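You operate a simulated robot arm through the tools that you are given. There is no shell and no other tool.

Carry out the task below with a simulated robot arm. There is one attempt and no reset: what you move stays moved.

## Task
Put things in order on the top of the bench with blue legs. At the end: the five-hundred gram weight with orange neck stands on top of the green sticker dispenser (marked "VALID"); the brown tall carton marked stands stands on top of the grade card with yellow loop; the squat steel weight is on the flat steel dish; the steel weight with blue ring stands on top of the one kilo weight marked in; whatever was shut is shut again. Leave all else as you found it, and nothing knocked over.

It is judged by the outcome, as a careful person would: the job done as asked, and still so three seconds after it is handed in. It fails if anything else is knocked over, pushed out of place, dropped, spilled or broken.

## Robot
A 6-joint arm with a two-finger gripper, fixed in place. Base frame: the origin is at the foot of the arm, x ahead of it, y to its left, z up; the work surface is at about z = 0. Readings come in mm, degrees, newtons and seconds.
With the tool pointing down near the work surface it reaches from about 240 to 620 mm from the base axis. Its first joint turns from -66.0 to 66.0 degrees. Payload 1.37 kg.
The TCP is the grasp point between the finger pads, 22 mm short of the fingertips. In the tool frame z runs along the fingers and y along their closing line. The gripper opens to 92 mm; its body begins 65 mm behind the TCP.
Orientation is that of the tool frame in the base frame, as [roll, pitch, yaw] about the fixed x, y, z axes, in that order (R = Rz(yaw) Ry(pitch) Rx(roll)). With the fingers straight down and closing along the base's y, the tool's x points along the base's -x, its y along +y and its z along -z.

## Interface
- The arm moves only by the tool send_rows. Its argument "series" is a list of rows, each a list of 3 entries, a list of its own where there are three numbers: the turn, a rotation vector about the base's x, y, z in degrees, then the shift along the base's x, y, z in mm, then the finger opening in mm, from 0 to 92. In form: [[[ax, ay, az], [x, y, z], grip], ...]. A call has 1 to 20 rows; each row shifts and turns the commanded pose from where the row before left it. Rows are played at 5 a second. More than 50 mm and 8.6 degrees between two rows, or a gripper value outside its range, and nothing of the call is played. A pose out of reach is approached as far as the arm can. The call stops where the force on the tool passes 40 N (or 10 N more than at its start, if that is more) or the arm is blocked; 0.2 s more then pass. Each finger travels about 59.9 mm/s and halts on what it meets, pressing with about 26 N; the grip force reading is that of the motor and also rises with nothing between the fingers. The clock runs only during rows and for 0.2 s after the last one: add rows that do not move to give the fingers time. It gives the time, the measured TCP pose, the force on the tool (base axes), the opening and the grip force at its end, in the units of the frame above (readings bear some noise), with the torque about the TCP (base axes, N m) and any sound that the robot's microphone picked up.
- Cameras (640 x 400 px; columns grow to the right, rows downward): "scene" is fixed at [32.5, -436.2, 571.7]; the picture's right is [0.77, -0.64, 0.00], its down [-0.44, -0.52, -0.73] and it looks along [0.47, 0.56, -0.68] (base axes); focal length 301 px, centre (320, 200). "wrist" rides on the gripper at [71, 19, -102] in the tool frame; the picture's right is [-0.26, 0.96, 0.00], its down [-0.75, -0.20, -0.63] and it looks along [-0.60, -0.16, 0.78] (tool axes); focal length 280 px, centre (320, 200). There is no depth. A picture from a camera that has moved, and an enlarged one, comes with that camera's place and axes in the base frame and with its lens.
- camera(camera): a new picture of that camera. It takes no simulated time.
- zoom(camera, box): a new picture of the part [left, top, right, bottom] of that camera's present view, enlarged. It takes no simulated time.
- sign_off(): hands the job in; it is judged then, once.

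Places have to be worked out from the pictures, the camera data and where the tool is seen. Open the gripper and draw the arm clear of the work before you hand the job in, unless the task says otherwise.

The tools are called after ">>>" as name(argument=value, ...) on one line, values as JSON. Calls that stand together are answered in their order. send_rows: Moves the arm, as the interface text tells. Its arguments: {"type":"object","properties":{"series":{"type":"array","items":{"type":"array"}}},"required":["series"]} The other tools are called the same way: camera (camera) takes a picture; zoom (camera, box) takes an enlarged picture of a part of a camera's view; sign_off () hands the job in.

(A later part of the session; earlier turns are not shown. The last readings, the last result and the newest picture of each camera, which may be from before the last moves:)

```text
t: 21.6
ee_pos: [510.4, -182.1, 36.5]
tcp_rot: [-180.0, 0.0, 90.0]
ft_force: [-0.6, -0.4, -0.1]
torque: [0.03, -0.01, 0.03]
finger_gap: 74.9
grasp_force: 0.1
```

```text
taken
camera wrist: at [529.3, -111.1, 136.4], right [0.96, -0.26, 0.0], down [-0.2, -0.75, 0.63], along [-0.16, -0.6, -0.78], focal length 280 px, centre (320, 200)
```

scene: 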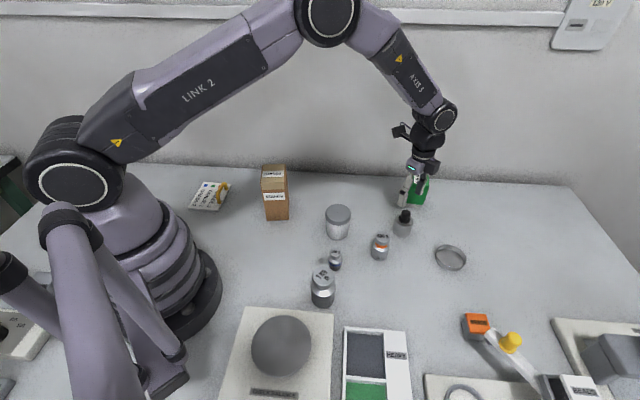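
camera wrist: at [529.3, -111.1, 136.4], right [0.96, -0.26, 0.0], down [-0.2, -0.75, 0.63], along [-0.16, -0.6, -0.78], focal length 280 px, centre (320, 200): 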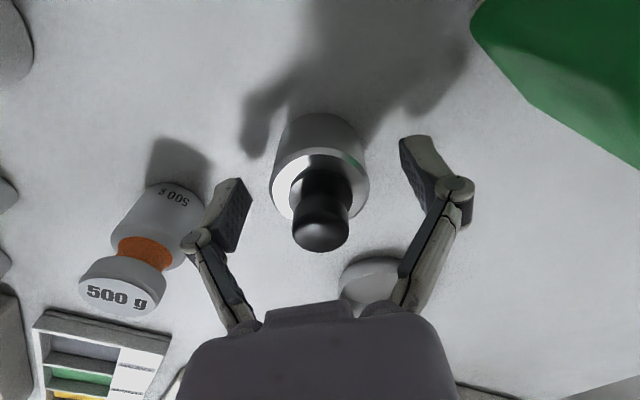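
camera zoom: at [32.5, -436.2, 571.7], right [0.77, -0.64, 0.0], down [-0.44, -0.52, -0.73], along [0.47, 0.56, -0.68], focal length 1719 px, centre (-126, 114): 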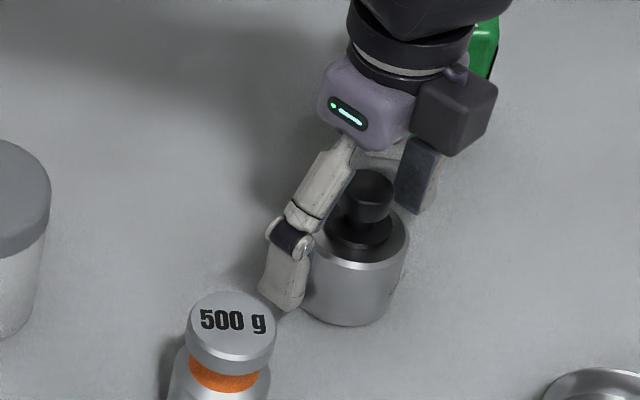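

Fingers straddle the body. I'll close and then lift 12 mm and read the weight.

>>> send_rows(series=[[[0, 0, 0], [0, 0, 0], 55], [[0, 0, 0], [0, 0, 0], 35], [[0, 0, 0], [0, 0, 0], 30], [[0, 0, 0], [0, 0, 0], 30]])

>>> send_rows(series=[[[0, 0, 0], [0, 0, 4], 30], [[0, 0, 0], [0, 0, 4], 30], [[0, 0, 0], [0, 0, 4], 30], [[0, 0, 0], [0, 0, 0], 30]])

>>> zoom(camera="scene", box=[350, 180, 446, 250])

```text
t: 22.6
ee_pos: [509.5, -182.0, 37.9]
tcp_rot: [-179.9, 0.0, 90.0]
ft_force: [-2.3, -0.4, 1.6]
torque: [0.03, 0.13, 0.04]
finger_gap: 44.2
grasp_force: 26.2
```

```text
t: 23.6
ee_pos: [510.0, -181.8, 46.7]
tcp_rot: [-180.0, 0.0, 90.0]
ft_force: [0.6, -0.7, -4.4]
torque: [0.0, 0.03, -0.01]
finger_gap: 44.1
grasp_force: 26.0
```

```text
5.71 times, centred on (398, 215) of scene
camera zoom: at [32.6, -436.2, 571.7], right [0.77, -0.64, 0.0], down [-0.44, -0.52, -0.73], along [0.47, 0.56, -0.68], focal length 1719 px, centre (-126, 114)
```

zoom: 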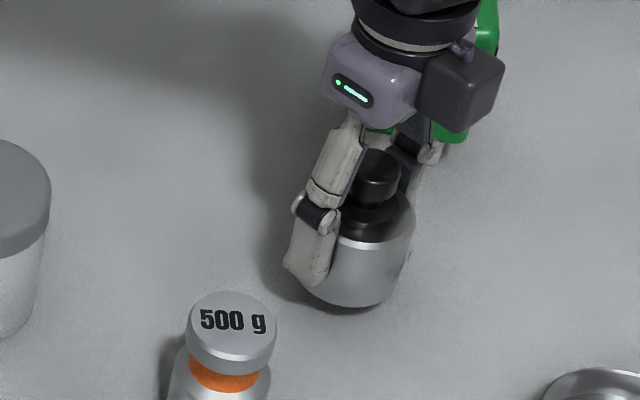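

Load is about 4.5 N (~0.45 kg), confirming it's the solid squat steel weight. I'll lift higher and carry it over the dish, estimated at (525.5,-311).

>>> send_rows(series=[[[0, 0, 0], [0, 0, 15], 30], [[0, 0, 0], [0, -5, 15], 30], [[0, 0, 0], [3, -24, 0], 30], [[0, 0, 0], [4, -30, 0], 30], [[0, 0, 0], [4, -30, 0], 30], [[0, 0, 0], [4, -25, 0], 30], [[0, 0, 0], [0.5, -15, 0], 30], [[0, 0, 0], [0, 0, 0], 30]])

>>> camera(camera="wrist")

>>> zoom(camera="scene", box=[400, 200, 496, 280])

```text
t: 25.4
ee_pos: [525.9, -310.9, 79.2]
tcp_rot: [-180.0, -0.1, 90.0]
ft_force: [0.0, -0.5, -4.1]
torque: [0.01, -0.01, -0.05]
finger_gap: 44.1
grasp_force: 26.3
```

```text
taken
camera wrist: at [545.0, -240.2, 178.3], right [0.96, -0.26, 0.0], down [-0.2, -0.75, 0.62], along [-0.16, -0.6, -0.78], focal length 280 px, centre (320, 200)
```

wrist: 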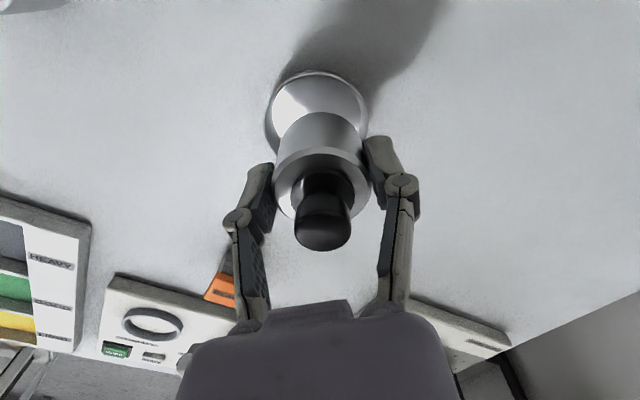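

```text
5.00 times, centred on (448, 240) of scene
camera zoom: at [32.6, -436.2, 571.7], right [0.77, -0.64, 0.0], down [-0.44, -0.52, -0.73], along [0.47, 0.56, -0.68], focal length 1504 px, centre (-320, 0)
```

zoom: 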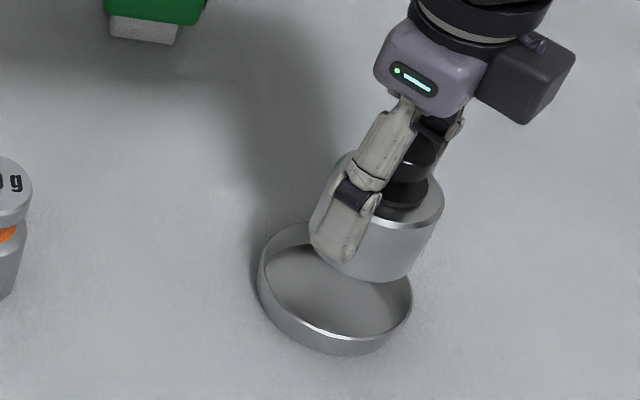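

I'll zoom the wrist view to measure the dish rim relative to the weight.

>>> zoom(camera="wrist", box=[250, 50, 390, 190])

```text
2.86 times, centred on (320, 120) of wrist
camera zoom: at [545.0, -240.2, 178.3], right [0.96, -0.26, 0.0], down [-0.2, -0.75, 0.62], along [-0.16, -0.6, -0.78], focal length 801 px, centre (320, 429)
```

zoom: 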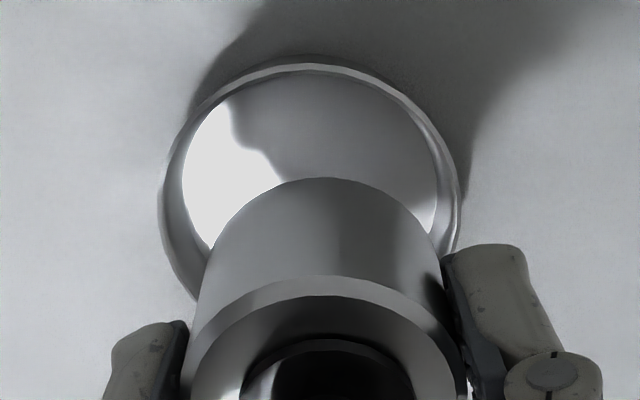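

Dish centre computes to about (524.3,-310.2) and the held weight is within ~2 mm of that. I'll nudge x by -1.3 and lower to a few mm above the dish floor.

>>> send_rows(series=[[[0, 0, 0], [-1.3, 0, -12], 30], [[0, 0, 0], [0, 0, -12], 30], [[0, 0, 0], [0, 0, -9], 30], [[0, 0, 0], [0, 0, -3], 30], [[0, 0, 0], [0, 0, 0], 30]])

>>> zoom(camera="scene", box=[400, 200, 496, 280])

>>> zoom(camera="wrist", box=[230, 90, 410, 260])

```text
t: 26.6
ee_pos: [523.5, -311.5, 43.2]
tcp_rot: [180.0, 0.0, 90.0]
ft_force: [0.1, 0.2, -4.3]
torque: [0.03, 0.01, 0.03]
finger_gap: 44.3
grasp_force: 26.0
```

```text
5.00 times, centred on (448, 240) of scene
camera zoom: at [32.6, -436.2, 571.7], right [0.77, -0.64, 0.0], down [-0.44, -0.52, -0.73], along [0.47, 0.56, -0.68], focal length 1504 px, centre (-320, 0)
```

zoom: 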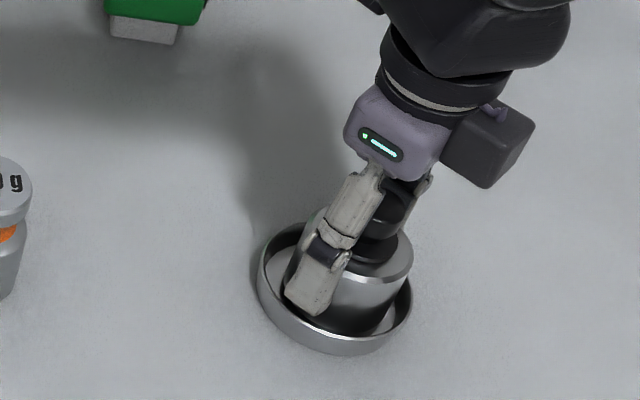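

```text
2.35 times, centred on (320, 175) of wrist
camera zoom: at [543.4, -240.0, 142.3], right [0.96, -0.26, 0.0], down [-0.2, -0.75, 0.63], along [-0.16, -0.6, -0.78], focal length 660 px, centre (320, 259)
```

zoom: 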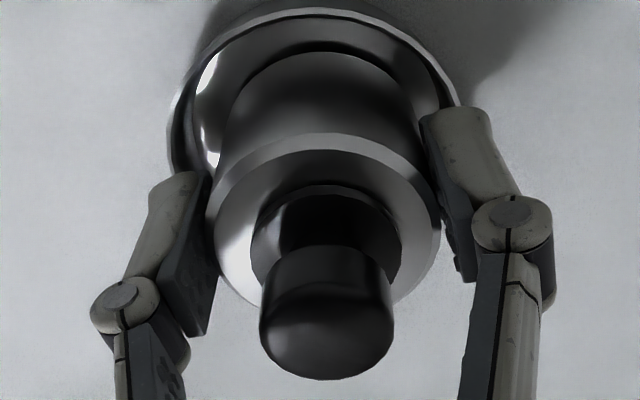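

The weight is centred over the dish floor with the tips above the rim. I'll lower in 1 mm steps until the load transfers.

>>> send_rows(series=[[[0, 0, 0], [0, 0, -1], 30], [[0, 0, 0], [0, 0, -1], 30], [[0, 0, 0], [0, 0, 0], 30]])

>>> send_rows(series=[[[0, 0, 0], [0, 0, -1], 30], [[0, 0, 0], [0, 0, 0], 30]])

>>> send_rows(series=[[[0, 0, 0], [0, 0, -0.7], 30], [[0, 0, 0], [0, 0, 0], 30]])

```text
t: 27.4
ee_pos: [524.4, -311.6, 41.0]
tcp_rot: [180.0, 0.1, 90.0]
ft_force: [-0.4, -0.1, -2.5]
torque: [-0.02, 0.04, 0.04]
finger_gap: 44.5
grasp_force: 25.9
```

```text
t: 28.0
ee_pos: [524.0, -311.0, 39.7]
tcp_rot: [179.9, 0.1, 89.9]
ft_force: [-1.9, 1.5, 6.9]
torque: [0.02, 0.11, -0.01]
finger_gap: 44.2
grasp_force: 26.1
```

```text
t: 28.6
ee_pos: [525.4, -311.2, 39.8]
tcp_rot: [179.8, 0.1, 89.9]
ft_force: [-2.0, 1.1, 14.8]
torque: [0.07, 0.07, 0.02]
finger_gap: 44.4
grasp_force: 26.2
```

The weight is resting on the dish floor. I'll ease the pressure, open to 60 mm, and rise straight up.

>>> send_rows(series=[[[0, 0, 0], [0, 0, 0.8], 30], [[0, 0, 0], [0, 0, 0], 50], [[0, 0, 0], [0, 0, 0], 60], [[0, 0, 0], [0, 0, 0], 60], [[0, 0, 0], [0, 0, 15], 60], [[0, 0, 0], [0, 0, 25], 60], [[0, 0, 0], [0, 0, 30], 60], [[0, 0, 0], [0, 0, 20], 60], [[0, 0, 0], [0, 30, 20], 60], [[0, 0, 0], [0, 0, 0], 60]])

>>> camera(camera="wrist")

>>> zoom(camera="scene", box=[400, 200, 496, 280])

```text
t: 30.8
ee_pos: [523.5, -280.3, 150.4]
tcp_rot: [-179.9, 0.1, 90.0]
ft_force: [0.6, 0.4, 0.3]
torque: [0.02, 0.0, 0.04]
finger_gap: 60.1
grasp_force: 0.1
```

```text
taken
camera wrist: at [542.9, -209.6, 250.7], right [0.96, -0.26, 0.0], down [-0.2, -0.75, 0.63], along [-0.16, -0.6, -0.78], focal length 280 px, centre (320, 200)
```

wrist: 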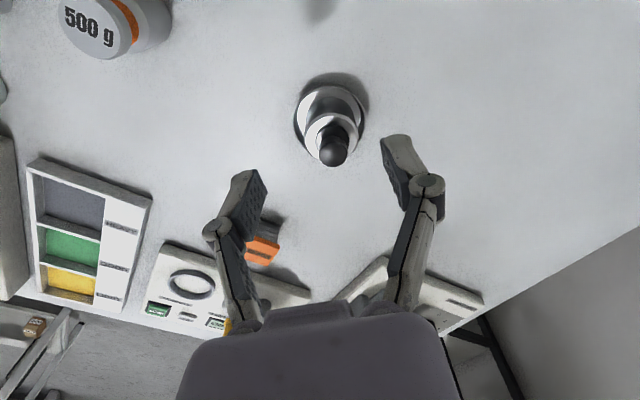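

```text
5.00 times, centred on (448, 240) of scene
camera zoom: at [32.6, -436.2, 571.7], right [0.77, -0.64, 0.0], down [-0.44, -0.52, -0.73], along [0.47, 0.56, -0.68], focal length 1504 px, centre (-320, 0)
```

zoom: 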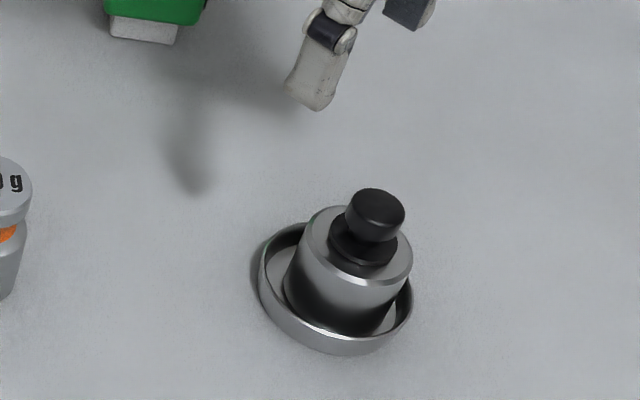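

The squat weight stands in the dish and the dish hasn't moved. Next is the 500 g weight, estimated at (412,-197); I'll move above it.

>>> send_rows(series=[[[0, 0, 0], [-28, 21, 0], 65], [[0, 0, 0], [-28, 21, 0], 65], [[0, 0, 0], [-28, 21, 0], 65], [[0, 0, 0], [-27.5, 20.3, 0], 65], [[0, 0, 0], [0, 0, -20], 65], [[0, 0, 0], [0, 0, 0], 65]])

>>> camera(camera="wrist")

>>> zoom(camera="wrist", box=[250, 50, 390, 190])

```text
t: 32.2
ee_pos: [412.3, -197.6, 128.6]
tcp_rot: [179.9, 0.0, 90.0]
ft_force: [0.4, 0.2, -0.2]
torque: [-0.01, 0.03, 0.0]
finger_gap: 64.8
grasp_force: 0.1
```

```text
taken
camera wrist: at [430.6, -125.5, 229.2], right [0.96, -0.26, 0.0], down [-0.2, -0.75, 0.63], along [-0.16, -0.6, -0.78], focal length 280 px, centre (320, 200)
```

wrist: 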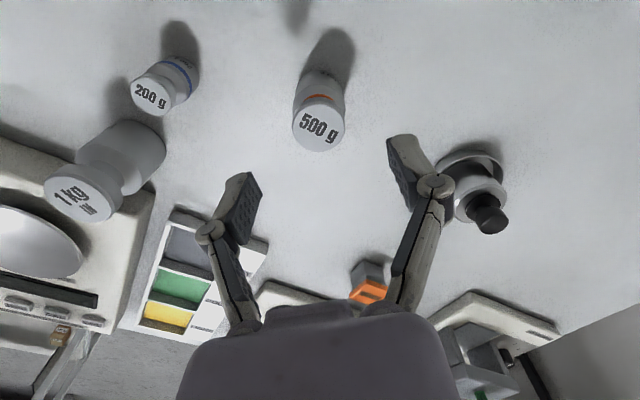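

```text
2.86 times, centred on (320, 120) of wrist
camera zoom: at [430.6, -125.5, 229.2], right [0.96, -0.26, 0.0], down [-0.2, -0.75, 0.63], along [-0.16, -0.6, -0.78], focal length 801 px, centre (320, 429)
```

zoom: 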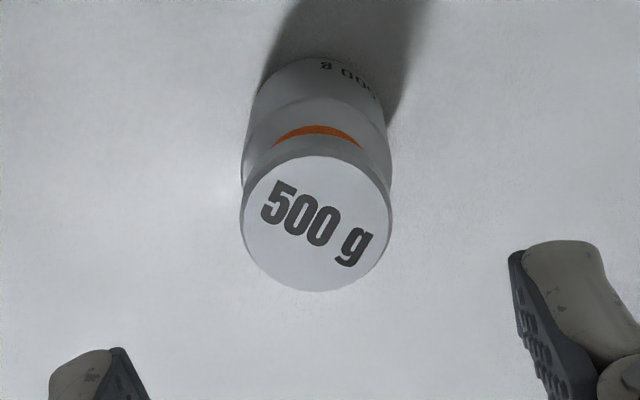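

The 500 g cap centre computes to (410.8,-196.8), nearly under the TCP. I'll correct by about 1 mm, descend to z≈30 and grip the body.

>>> send_rows(series=[[[0, 0, 0], [-1, 0.7, -30], 65], [[0, 0, 0], [0, 0, -30], 65], [[0, 0, 0], [0, 0, -25], 65], [[0, 0, 0], [0, 0, -13.5], 65], [[0, 0, 0], [0, 0, 0], 65]])

>>> camera(camera="wrist")

>>> zoom(camera="scene", box=[330, 200, 426, 280])

```text
t: 33.4
ee_pos: [410.9, -196.0, 31.4]
tcp_rot: [-180.0, 0.1, 90.0]
ft_force: [-0.3, -0.7, 0.1]
torque: [0.02, 0.01, 0.01]
finger_gap: 65.1
grasp_force: 0.0
```

```text
taken
camera wrist: at [430.4, -125.4, 131.2], right [0.96, -0.26, 0.0], down [-0.2, -0.75, 0.63], along [-0.16, -0.6, -0.78], focal length 280 px, centre (320, 200)
```

wrist: 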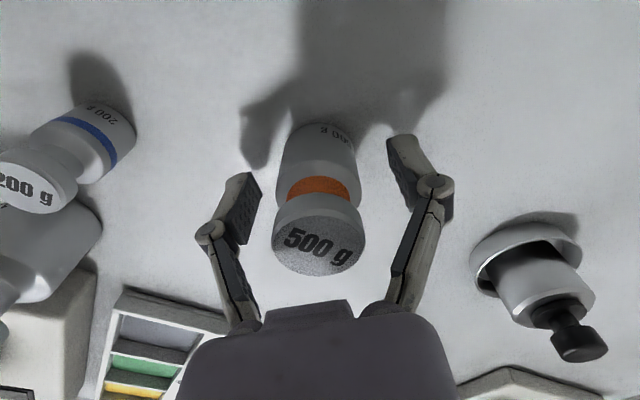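

```text
5.00 times, centred on (378, 240) of scene
camera zoom: at [32.6, -436.2, 571.7], right [0.77, -0.64, 0.0], down [-0.44, -0.52, -0.73], along [0.47, 0.56, -0.68], focal length 1504 px, centre (30, 0)
```

zoom: 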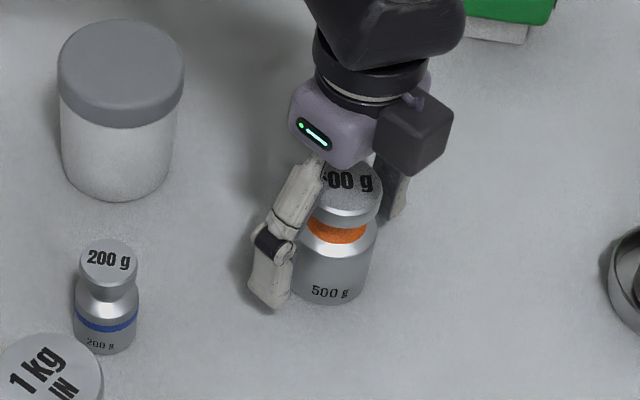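

Fingers straddle the 500 g weight's body. I'll close and lift it a little to check the grip.

>>> send_rows(series=[[[0, 0, 0], [0, 0, 0], 45], [[0, 0, 0], [0, 0, 0], 28], [[0, 0, 0], [0, 0, 0], 25], [[0, 0, 0], [0, 0, 0], 25]])

>>> send_rows(series=[[[0, 0, 0], [0, 0, 5], 25], [[0, 0, 0], [0, 0, 10], 25], [[0, 0, 0], [0, 0, 20], 25], [[0, 0, 0], [0, 0, 25], 25], [[0, 0, 0], [0, 0, 30], 25], [[0, 0, 0], [0, 0, 30], 25], [[0, 0, 0], [0, 0, 0], 25]])

>>> camera(camera="scene")

>>> camera(camera="wrist")

```text
t: 34.4
ee_pos: [411.0, -196.6, 31.0]
tcp_rot: [179.9, 0.0, 90.0]
ft_force: [-2.7, 0.5, 1.2]
torque: [0.01, 0.06, -0.01]
finger_gap: 37.5
grasp_force: 26.0
```

```text
t: 36.0
ee_pos: [413.3, -196.8, 150.5]
tcp_rot: [-179.9, 0.1, 90.0]
ft_force: [0.9, -0.3, -4.9]
torque: [-0.01, -0.02, 0.01]
finger_gap: 37.5
grasp_force: 25.7
```

```text
taken
```

scene: 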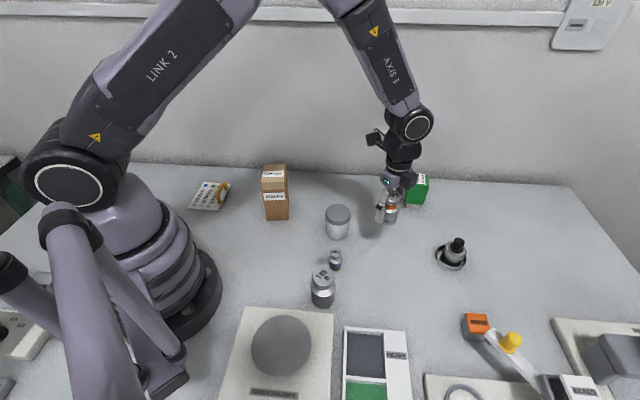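

```text
taken
camera wrist: at [431.1, -125.1, 251.2], right [0.96, -0.26, 0.0], down [-0.2, -0.75, 0.62], along [-0.16, -0.6, -0.78], focal length 280 px, centre (320, 200)
```

wrist: 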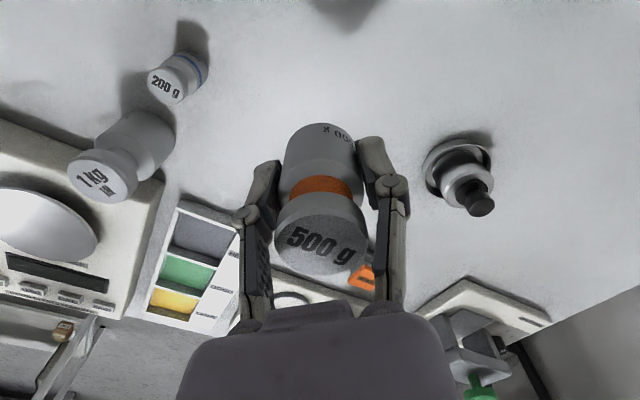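

The 500 g weight is held (about 5 N). I'll move to a vantage point where the wrist camera sees the whole dispenser beside the held weight, to locate its top precisely.

>>> send_rows(series=[[[0, 0, 0], [26.7, 34.2, 10], 25], [[0, 0, 0], [26.7, 34.2, 10], 25], [[0, 0, 0], [26.7, 34.2, 10], 25], [[0, 0, 0], [26.7, 34.2, 10], 25], [[0, 0, 0], [0, 0, 0], 25], [[0, 0, 0], [0, 0, 0], 25]])

>>> camera(camera="wrist")

>>> zoom(camera="wrist", box=[390, 110, 510, 220])

>>> zoom(camera="scene", box=[396, 165, 444, 210])

```text
t: 37.4
ee_pos: [518.0, -59.1, 192.1]
tcp_rot: [-179.9, 0.1, 90.0]
ft_force: [0.6, -1.3, -5.1]
torque: [-0.02, -0.01, 0.0]
finger_gap: 37.4
grasp_force: 26.1
```

```text
taken
camera wrist: at [537.6, 11.4, 291.4], right [0.96, -0.26, 0.0], down [-0.2, -0.75, 0.63], along [-0.16, -0.6, -0.78], focal length 280 px, centre (320, 200)
```

wrist: 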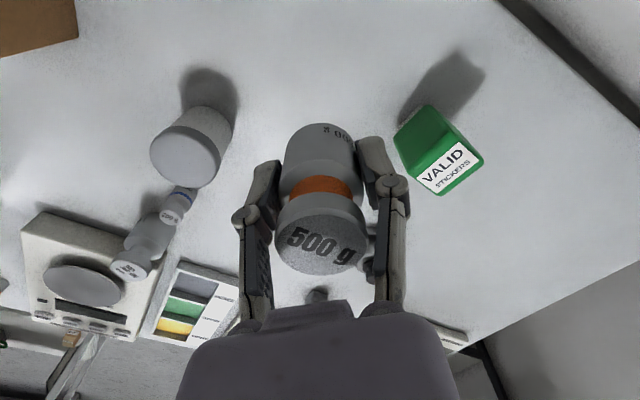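

```text
3.64 times, centred on (450, 165) of wrist
camera zoom: at [537.6, 11.4, 291.4], right [0.96, -0.26, 0.0], down [-0.2, -0.75, 0.63], along [-0.16, -0.6, -0.78], focal length 1020 px, centre (-153, 327)
```

zoom: 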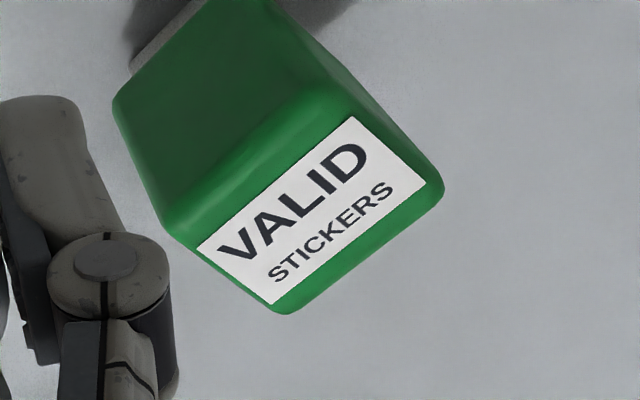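

```text
8.89 times, centred on (420, 188) of scene
camera zoom: at [32.6, -436.2, 571.7], right [0.77, -0.64, 0.0], down [-0.44, -0.52, -0.73], along [0.47, 0.56, -0.68], focal length 2675 px, centre (-569, 311)
```

zoom: 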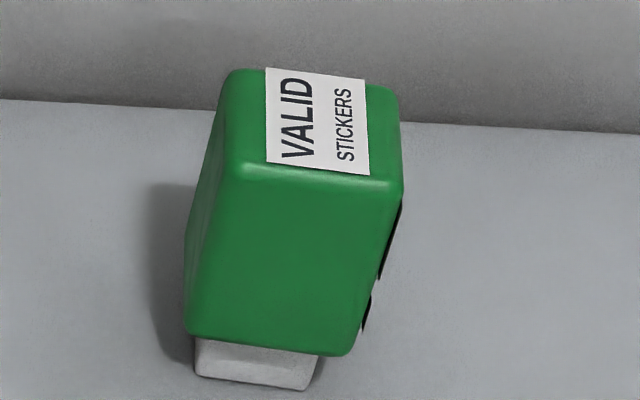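

Triangulating the label corners puts the dispenser's top centre at about (608.5,-140.5), z≈88. I'll move the weight above it, staying ~35 mm over the top, and check the reach.

>>> send_rows(series=[[[0, 0, 0], [30, -27, -4], 25], [[0, 0, 0], [30, -27, -4], 25], [[0, 0, 0], [30, -27, -4], 25], [[0, 0, 0], [0.5, -0.5, -20], 25], [[0, 0, 0], [0, 0, 0], 25], [[0, 0, 0], [0, 0, 0], 25]])

>>> camera(camera="wrist")

>>> zoom(camera="scene", box=[384, 140, 464, 210])

```text
t: 38.8
ee_pos: [609.8, -143.6, 160.1]
tcp_rot: [-180.0, 0.1, 90.0]
ft_force: [-0.8, -0.5, -4.8]
torque: [0.03, -0.03, 0.01]
finger_gap: 37.5
grasp_force: 26.0
```

```text
taken
camera wrist: at [627.9, -70.9, 259.6], right [0.96, -0.26, 0.0], down [-0.2, -0.75, 0.63], along [-0.16, -0.6, -0.78], focal length 280 px, centre (320, 200)
```

wrist: 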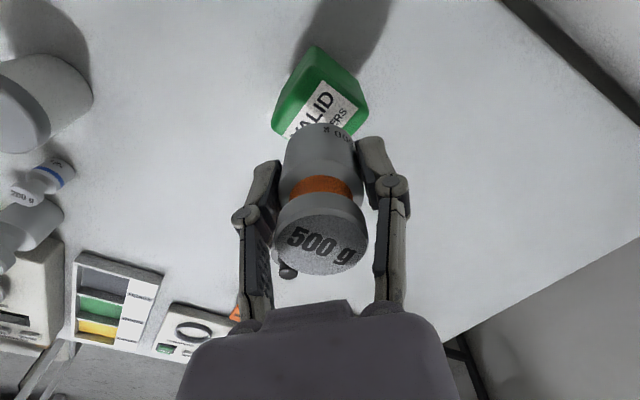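

```text
5.71 times, centred on (424, 175) of scene
camera zoom: at [32.6, -436.2, 571.7], right [0.77, -0.64, 0.0], down [-0.44, -0.52, -0.73], along [0.47, 0.56, -0.68], focal length 1719 px, centre (-274, 343)
```

zoom: 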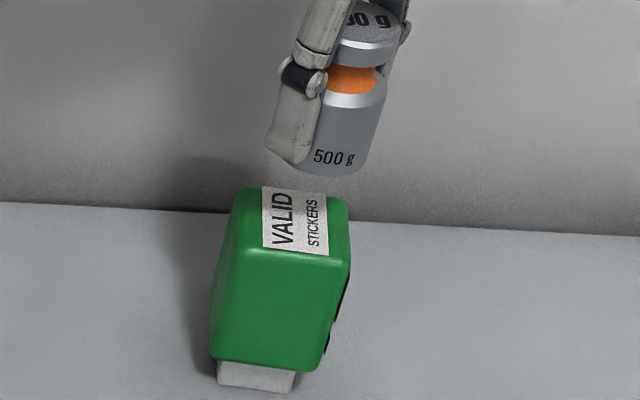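

Reach is fine at (609,-142). Comparing both views I expect a small correction of about (-1.5,+1.7); I'll zoom the wrist view for confirmation.

>>> zoom(camera="wrist", box=[260, 30, 380, 150])

>>> send_rows(series=[[[0, 0, 0], [0, 0, 0], 25]])

```text
3.33 times, centred on (320, 90) of wrist
camera zoom: at [627.9, -70.9, 259.6], right [0.96, -0.26, 0.0], down [-0.2, -0.75, 0.63], along [-0.16, -0.6, -0.78], focal length 935 px, centre (320, 567)
```

zoom: 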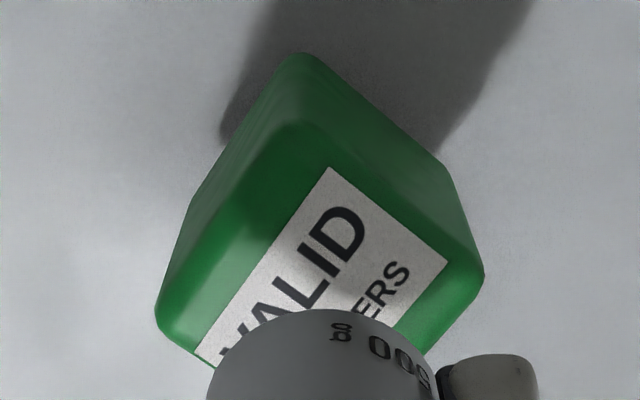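

```text
t: 39.2
ee_pos: [608.8, -140.5, 160.8]
tcp_rot: [179.9, 0.0, 89.9]
ft_force: [0.2, 0.0, -5.9]
torque: [-0.01, -0.02, -0.03]
finger_gap: 37.7
grasp_force: 25.6
```

From the wrist view the TCP is over the label centre; the top face centre is about (-1.3,+1.5) from there. I'll apply that and descend to ~5 mm above expected contact.

>>> send_rows(series=[[[0, 0, 0], [-1.3, 1.5, -12], 25], [[0, 0, 0], [0, 0, -12], 25], [[0, 0, 0], [0, 0, -10], 25], [[0, 0, 0], [0, 0, 0], 25]])

>>> camera(camera="wrist")

>>> zoom(camera="scene", box=[384, 140, 464, 210])

```text
t: 40.2
ee_pos: [607.8, -139.8, 125.4]
tcp_rot: [-179.9, 0.0, 90.0]
ft_force: [0.0, -0.1, -4.8]
torque: [0.0, -0.01, 0.0]
finger_gap: 37.7
grasp_force: 25.8
```

```text
taken
camera wrist: at [626.1, -69.1, 225.1], right [0.96, -0.26, 0.0], down [-0.2, -0.75, 0.63], along [-0.16, -0.6, -0.78], focal length 280 px, centre (320, 200)
```

wrist: 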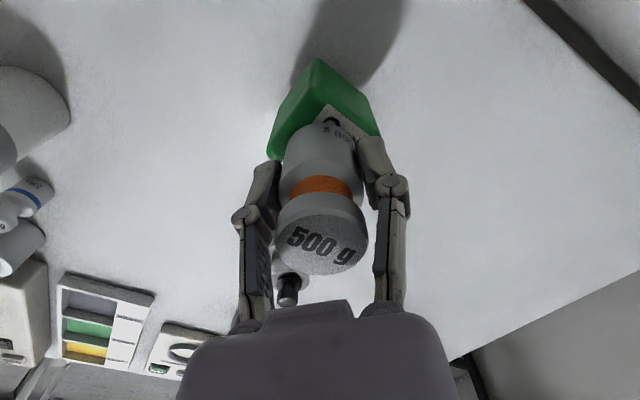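

```text
5.71 times, centred on (424, 175) of scene
camera zoom: at [32.6, -436.2, 571.7], right [0.77, -0.64, 0.0], down [-0.44, -0.52, -0.73], along [0.47, 0.56, -0.68], focal length 1719 px, centre (-274, 343)
```

zoom: 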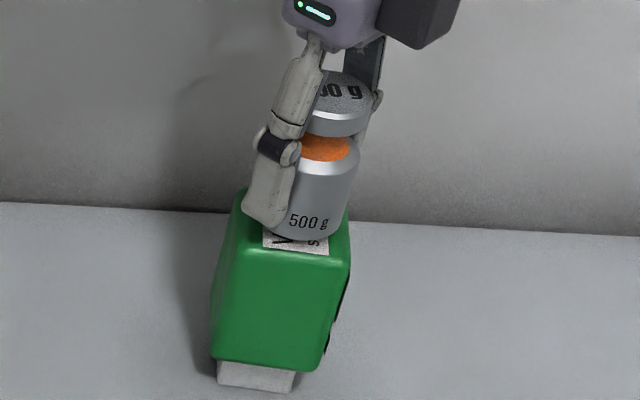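

Nearly at contact. I'll zoom in closely to check centring before touching down.

>>> zoom(camera="scene", box=[404, 165, 444, 195])

>>> zoom(camera="wrist", box=[260, 50, 390, 170])

```text
13.33 times, centred on (424, 180) of scene
camera zoom: at [32.6, -436.2, 571.7], right [0.77, -0.64, 0.0], down [-0.44, -0.52, -0.73], along [0.47, 0.56, -0.68], focal length 4012 px, centre (-1067, 467)
```

zoom: 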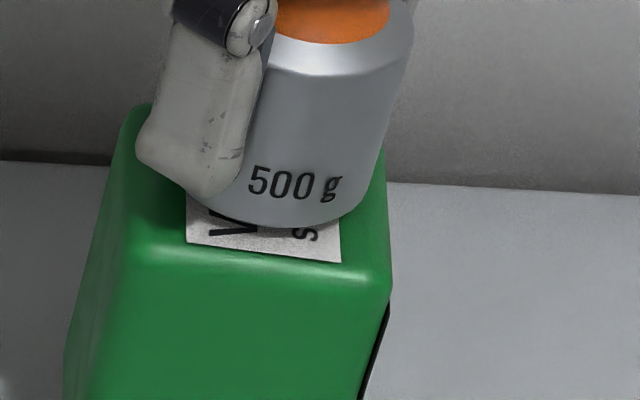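

```text
3.33 times, centred on (325, 110) of wrist
camera zoom: at [626.1, -69.1, 225.1], right [0.96, -0.26, 0.0], down [-0.2, -0.75, 0.63], along [-0.16, -0.6, -0.78], focal length 935 px, centre (303, 500)
```

zoom: 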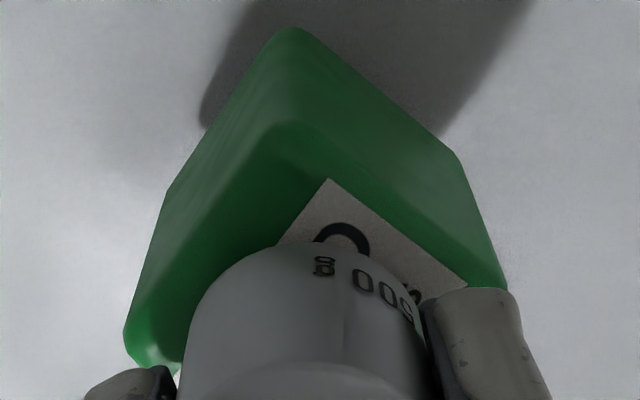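

The close views show the weight about 2.5 mm off toward the scene's right. I'll correct by (-1.8,+1.7) and descend in small steps to contact.

>>> send_rows(series=[[[0, 0, 0], [-1.8, 1.7, 0], 25], [[0, 0, 0], [0, 0, -2], 25], [[0, 0, 0], [0, 0, -1], 25], [[0, 0, 0], [0, 0, 0], 25]])

>>> zoom(camera="scene", box=[404, 165, 444, 195])

```text
t: 41.2
ee_pos: [606.2, -137.9, 122.3]
tcp_rot: [180.0, 0.0, 90.0]
ft_force: [0.0, -0.2, -4.5]
torque: [0.02, 0.0, 0.0]
finger_gap: 37.4
grasp_force: 25.9
```

```text
13.33 times, centred on (424, 180) of scene
camera zoom: at [32.6, -436.2, 571.7], right [0.77, -0.64, 0.0], down [-0.44, -0.52, -0.73], along [0.47, 0.56, -0.68], focal length 4012 px, centre (-1067, 467)
```

zoom: 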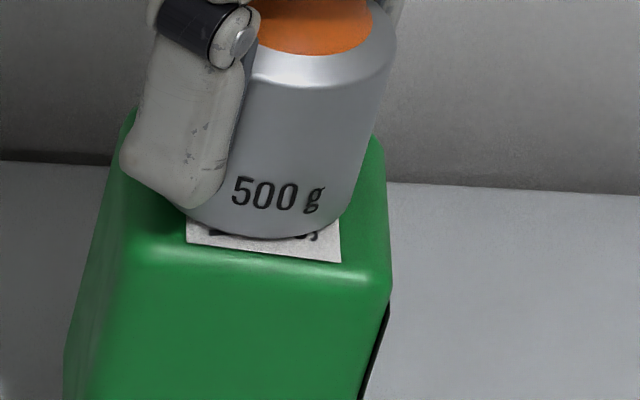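

Well centred side to side now. I'll continue down 1 mm at a time, reading force.

>>> send_rows(series=[[[0, 0, 0], [0, 0, -1], 25], [[0, 0, 0], [0, 0, -1], 25], [[0, 0, 0], [0, 0, 0], 25]])

>>> send_rows(series=[[[0, 0, 0], [0, 0, -1], 25], [[0, 0, 0], [0, 0, 0], 25]])

>>> zoom(camera="scene", box=[404, 165, 444, 195])

```text
t: 42.0
ee_pos: [605.9, -137.8, 121.4]
tcp_rot: [179.9, 0.1, 90.1]
ft_force: [-3.8, 1.2, 8.1]
torque: [0.06, 0.26, 0.0]
finger_gap: 37.3
grasp_force: 26.0
```

```text
t: 42.6
ee_pos: [607.5, -138.1, 121.6]
tcp_rot: [179.8, 0.0, 90.0]
ft_force: [-5.6, 2.2, 20.4]
torque: [0.03, 0.13, -0.05]
finger_gap: 37.9
grasp_force: 26.0
```

```text
13.33 times, centred on (424, 180) of scene
camera zoom: at [32.4, -436.2, 571.8], right [0.77, -0.64, 0.0], down [-0.44, -0.52, -0.73], along [0.47, 0.56, -0.68], focal length 4012 px, centre (-1067, 467)
```

zoom: 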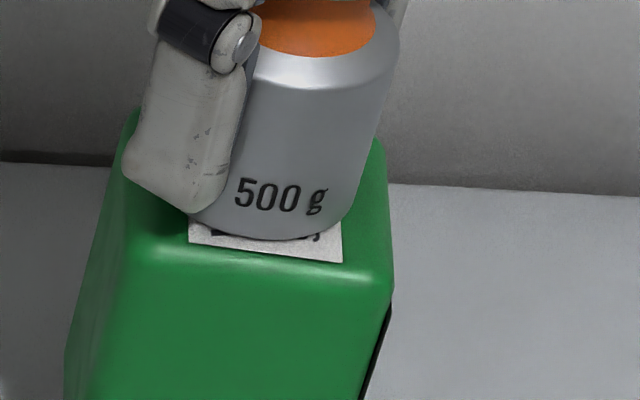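

The weight rests on the dispenser (20 N press, top at z≈90.5). I'll ease up, open slowly, and rise.

>>> send_rows(series=[[[0, 0, 0], [0, 0, 1.3], 25], [[0, 0, 0], [0, 0, 0], 33], [[0, 0, 0], [0, 0, 0], 40], [[0, 0, 0], [0, 0, 0], 48], [[0, 0, 0], [0, 0, 0], 56], [[0, 0, 0], [0, 0, 0], 60], [[0, 0, 0], [0, 0, 0], 60]])

>>> zoom(camera="scene", box=[394, 145, 454, 195])

>>> camera(camera="wrist")

```text
t: 44.2
ee_pos: [606.7, -138.3, 121.4]
tcp_rot: [179.9, -0.1, 90.1]
ft_force: [-0.4, 0.1, -0.6]
torque: [0.01, -0.02, -0.02]
finger_gap: 60.2
grasp_force: 0.0
```

```text
8.00 times, centred on (424, 170) of scene
camera zoom: at [32.5, -436.2, 571.7], right [0.77, -0.64, 0.0], down [-0.44, -0.52, -0.73], along [0.47, 0.56, -0.68], focal length 2407 px, centre (-512, 440)
```

zoom: 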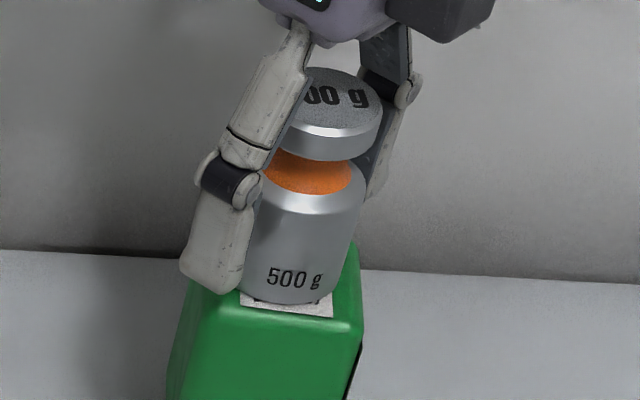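

```text
taken
camera wrist: at [624.8, -67.5, 220.4], right [0.96, -0.26, 0.0], down [-0.2, -0.75, 0.63], along [-0.16, -0.6, -0.78], focal length 280 px, centre (320, 200)
```

wrist: 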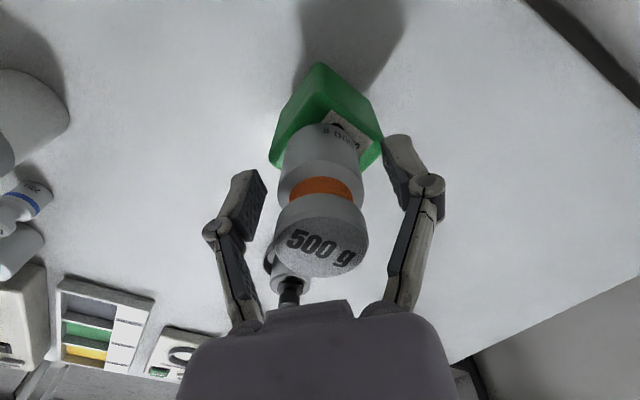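

The weight stands free. I'll rise straight up 100 mm, then check.

>>> send_rows(series=[[[0, 0, 0], [0, 0, 10], 62], [[0, 0, 0], [0, 0, 20], 62], [[0, 0, 0], [0, 0, 30], 62], [[0, 0, 0], [0, 0, 30], 62], [[0, 0, 0], [-20, 0, 20], 62], [[0, 0, 0], [-40, 0, 0], 62], [[0, 0, 0], [0, 0, 0], 62]])

>>> camera(camera="scene")

>>> zoom(camera="scene", box=[386, 140, 466, 210])

>>> camera(camera="wrist")

```text
t: 45.8
ee_pos: [545.4, -138.5, 230.4]
tcp_rot: [179.9, 0.0, 90.0]
ft_force: [0.4, -0.2, 0.6]
torque: [0.02, -0.02, 0.01]
finger_gap: 62.0
grasp_force: 0.1
```

```text
taken
```

scene: 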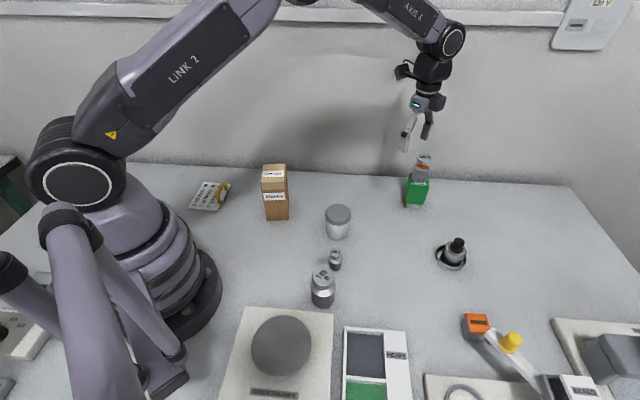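

```text
5.71 times, centred on (426, 175) of scene
camera zoom: at [32.5, -436.2, 571.7], right [0.77, -0.64, 0.0], down [-0.44, -0.52, -0.73], along [0.47, 0.56, -0.68], focal length 1719 px, centre (-286, 343)
```

zoom: 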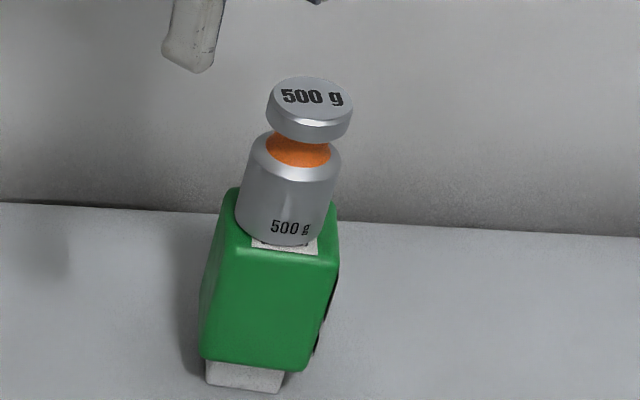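

```text
taken
camera wrist: at [564.1, -67.9, 330.9], right [0.96, -0.26, 0.0], down [-0.2, -0.75, 0.63], along [-0.16, -0.6, -0.78], focal length 280 px, centre (320, 200)
```

wrist: 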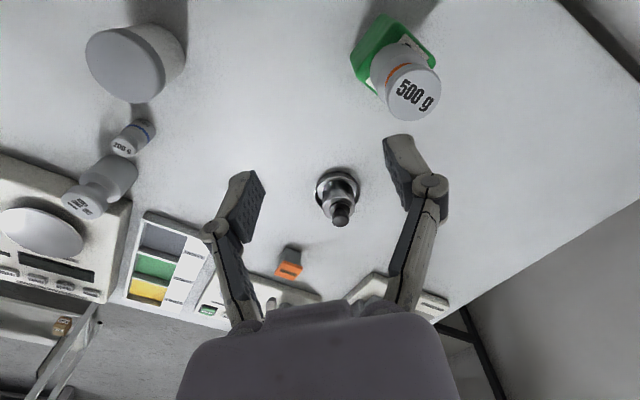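

The 500 g weight stands squarely on the dispenser. Next is the 200 g blue-ring weight near (312,-154); I'll move above it at a safe height.

>>> send_rows(series=[[[0, 0, 0], [-38.8, -2.6, -8], 62], [[0, 0, 0], [-38.8, -2.6, -8], 62], [[0, 0, 0], [-38.8, -2.6, -8], 62], [[0, 0, 0], [-38.8, -2.6, -8], 62], [[0, 0, 0], [-38.8, -2.6, -8], 55], [[0, 0, 0], [-38.8, -2.6, -8], 55], [[0, 0, 0], [0, 0, -30], 55], [[0, 0, 0], [0, 0, -30], 55], [[0, 0, 0], [0, 0, 0], 55]])

>>> camera(camera="wrist")

>>> zoom(camera="wrist", box=[250, 50, 390, 190])

>>> camera(camera="scene")

```text
t: 47.8
ee_pos: [312.4, -154.6, 122.8]
tcp_rot: [180.0, 0.0, 90.0]
ft_force: [-0.7, 1.2, 0.1]
torque: [0.0, 0.02, -0.02]
finger_gap: 55.1
grasp_force: 0.0
```

```text
taken
camera wrist: at [331.9, -83.0, 222.5], right [0.97, -0.26, 0.0], down [-0.2, -0.75, 0.63], along [-0.16, -0.6, -0.78], focal length 280 px, centre (320, 200)
```

wrist: 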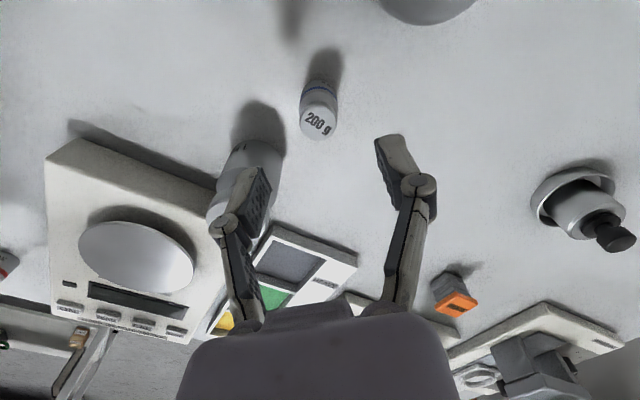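

```text
2.86 times, centred on (320, 120) of wrist
camera zoom: at [331.9, -83.0, 222.5], right [0.97, -0.26, 0.0], down [-0.2, -0.75, 0.63], along [-0.16, -0.6, -0.78], focal length 801 px, centre (320, 429)
```

zoom: 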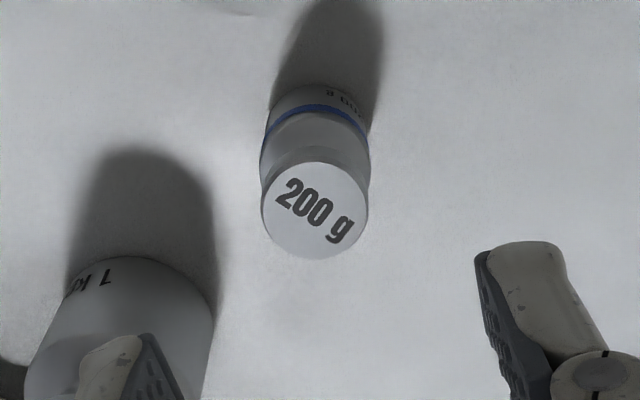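

```text
taken
```

scene: 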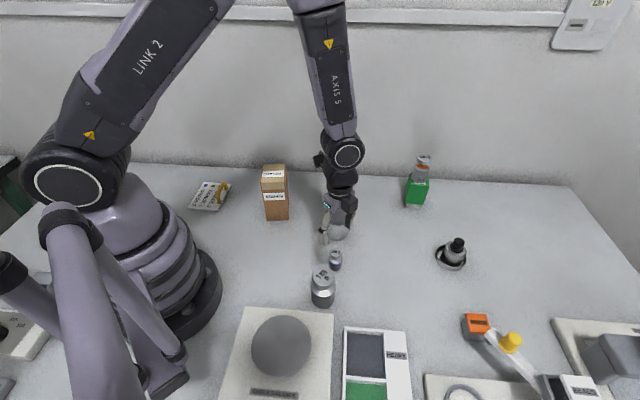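

The 200 g cap centre is (311.7,-154.3), right under the TCP. I'll descend to z≈27 around the body, with 18 mm clearance to the 1 kg weight.

>>> send_rows(series=[[[0, 0, 0], [-0.7, 0, -30], 50], [[0, 0, 0], [0, 0, -30], 50], [[0, 0, 0], [0, 0, -25], 50], [[0, 0, 0], [0, 0, -10.8], 50], [[0, 0, 0], [0, 0, 0], 50]])

>>> camera(camera="wrist")

>>> zoom(camera="scene", box=[290, 220, 386, 310])

```text
t: 49.0
ee_pos: [311.6, -152.8, 25.9]
tcp_rot: [180.0, 0.0, 90.0]
ft_force: [-0.5, 0.1, -0.4]
torque: [0.02, -0.01, 0.01]
finger_gap: 49.9
grasp_force: 0.1
```

```text
taken
camera wrist: at [331.2, -83.1, 126.6], right [0.96, -0.26, 0.0], down [-0.2, -0.75, 0.63], along [-0.16, -0.6, -0.78], focal length 280 px, centre (320, 200)
```

wrist: 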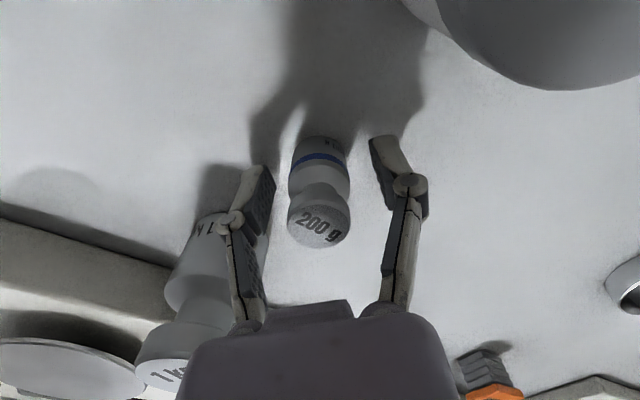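

```text
4.44 times, centred on (338, 265) of scene
camera zoom: at [32.6, -436.2, 571.7], right [0.77, -0.64, 0.0], down [-0.44, -0.52, -0.73], along [0.47, 0.56, -0.68], focal length 1337 px, centre (240, -89)
```

zoom: 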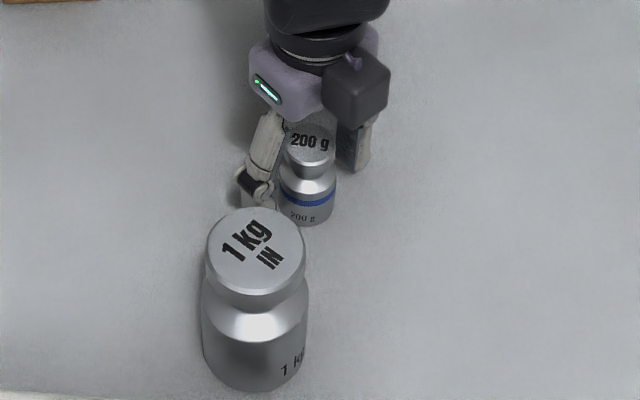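

Fingers are around the 200 g body without touching the 1 kg weight. I'll close and lift.

>>> send_rows(series=[[[0, 0, 0], [0, 0, 0], 35], [[0, 0, 0], [0, 0, 0], 18], [[0, 0, 0], [0, 0, 0], 15], [[0, 0, 0], [0, 0, 0], 15]])

>>> send_rows(series=[[[0, 0, 0], [0, 0, 5], 15], [[0, 0, 0], [0, 0, 15], 15], [[0, 0, 0], [0, 0, 25], 15], [[0, 0, 0], [0, 0, 30], 15], [[0, 0, 0], [0, 0, 30], 15], [[0, 0, 0], [0, 0, 15], 15], [[0, 0, 0], [0, 0, 0], 15]])

>>> camera(camera="wrist")

>>> camera(camera="scene")

```text
t: 50.0
ee_pos: [313.0, -154.4, 26.9]
tcp_rot: [-179.9, 0.0, 89.9]
ft_force: [0.1, 0.4, -0.7]
torque: [0.02, 0.0, 0.01]
finger_gap: 26.8
grasp_force: 26.4
```

```text
t: 51.6
ee_pos: [311.8, -154.8, 146.1]
tcp_rot: [180.0, 0.1, 90.0]
ft_force: [0.2, 0.4, -2.2]
torque: [0.0, 0.02, -0.02]
finger_gap: 27.2
grasp_force: 25.9
```

```text
taken
camera wrist: at [331.0, -83.1, 247.0], right [0.96, -0.26, 0.0], down [-0.2, -0.75, 0.62], along [-0.16, -0.6, -0.78], focal length 280 px, centre (320, 200)
```

wrist: 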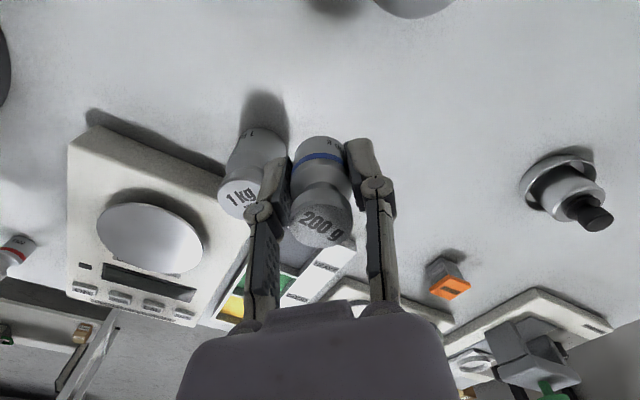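

```text
taken
```

scene: 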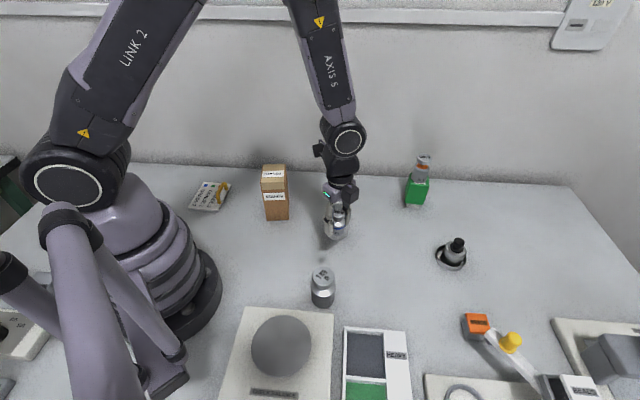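

Held (2 N load). I'll move over the 1 kg IN weight, estimated at (243,-196), staying ~40 mm above its cap.

>>> send_rows(series=[[[0, 0, 0], [-23, -14, 0], 15], [[0, 0, 0], [-23, -14, 0], 15], [[0, 0, 0], [-23, -14, 0], 15], [[0, 0, 0], [0, 0, 0], 15], [[0, 0, 0], [0, 0, 0], 15]])

>>> camera(camera="wrist")

>>> zoom(camera="wrist", box=[250, 60, 390, 200])

>>> zoom(camera="scene", box=[270, 220, 366, 310])

```text
t: 52.8
ee_pos: [241.5, -195.5, 147.3]
tcp_rot: [-179.9, 0.0, 90.1]
ft_force: [0.2, 0.6, -1.7]
torque: [0.02, 0.02, 0.04]
finger_gap: 27.2
grasp_force: 26.3
```

```text
taken
camera wrist: at [261.4, -125.4, 247.0], right [0.97, -0.26, 0.0], down [-0.2, -0.75, 0.63], along [-0.16, -0.6, -0.78], focal length 280 px, centre (320, 200)
```

wrist: 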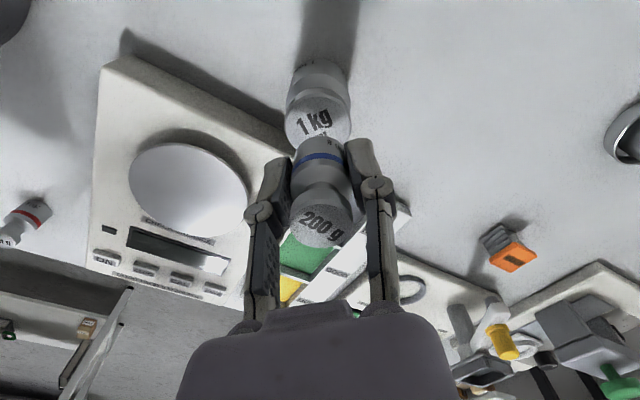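

```text
2.86 times, centred on (320, 130) of wrist
camera zoom: at [261.4, -125.4, 247.0], right [0.97, -0.26, 0.0], down [-0.2, -0.75, 0.63], along [-0.16, -0.6, -0.78], focal length 801 px, centre (320, 400)
```

zoom: 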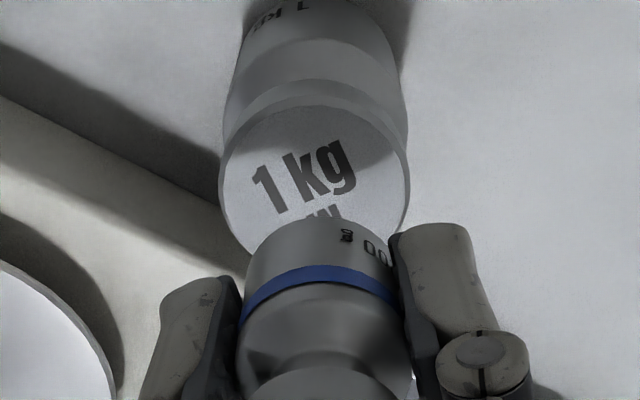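

```text
4.44 times, centred on (318, 265) of scene
camera zoom: at [32.5, -436.2, 571.7], right [0.77, -0.64, 0.0], down [-0.44, -0.52, -0.73], along [0.47, 0.56, -0.68], focal length 1337 px, centre (329, -89)
```

zoom: 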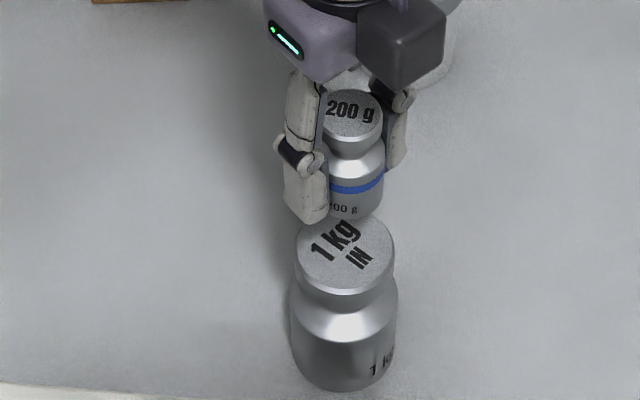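

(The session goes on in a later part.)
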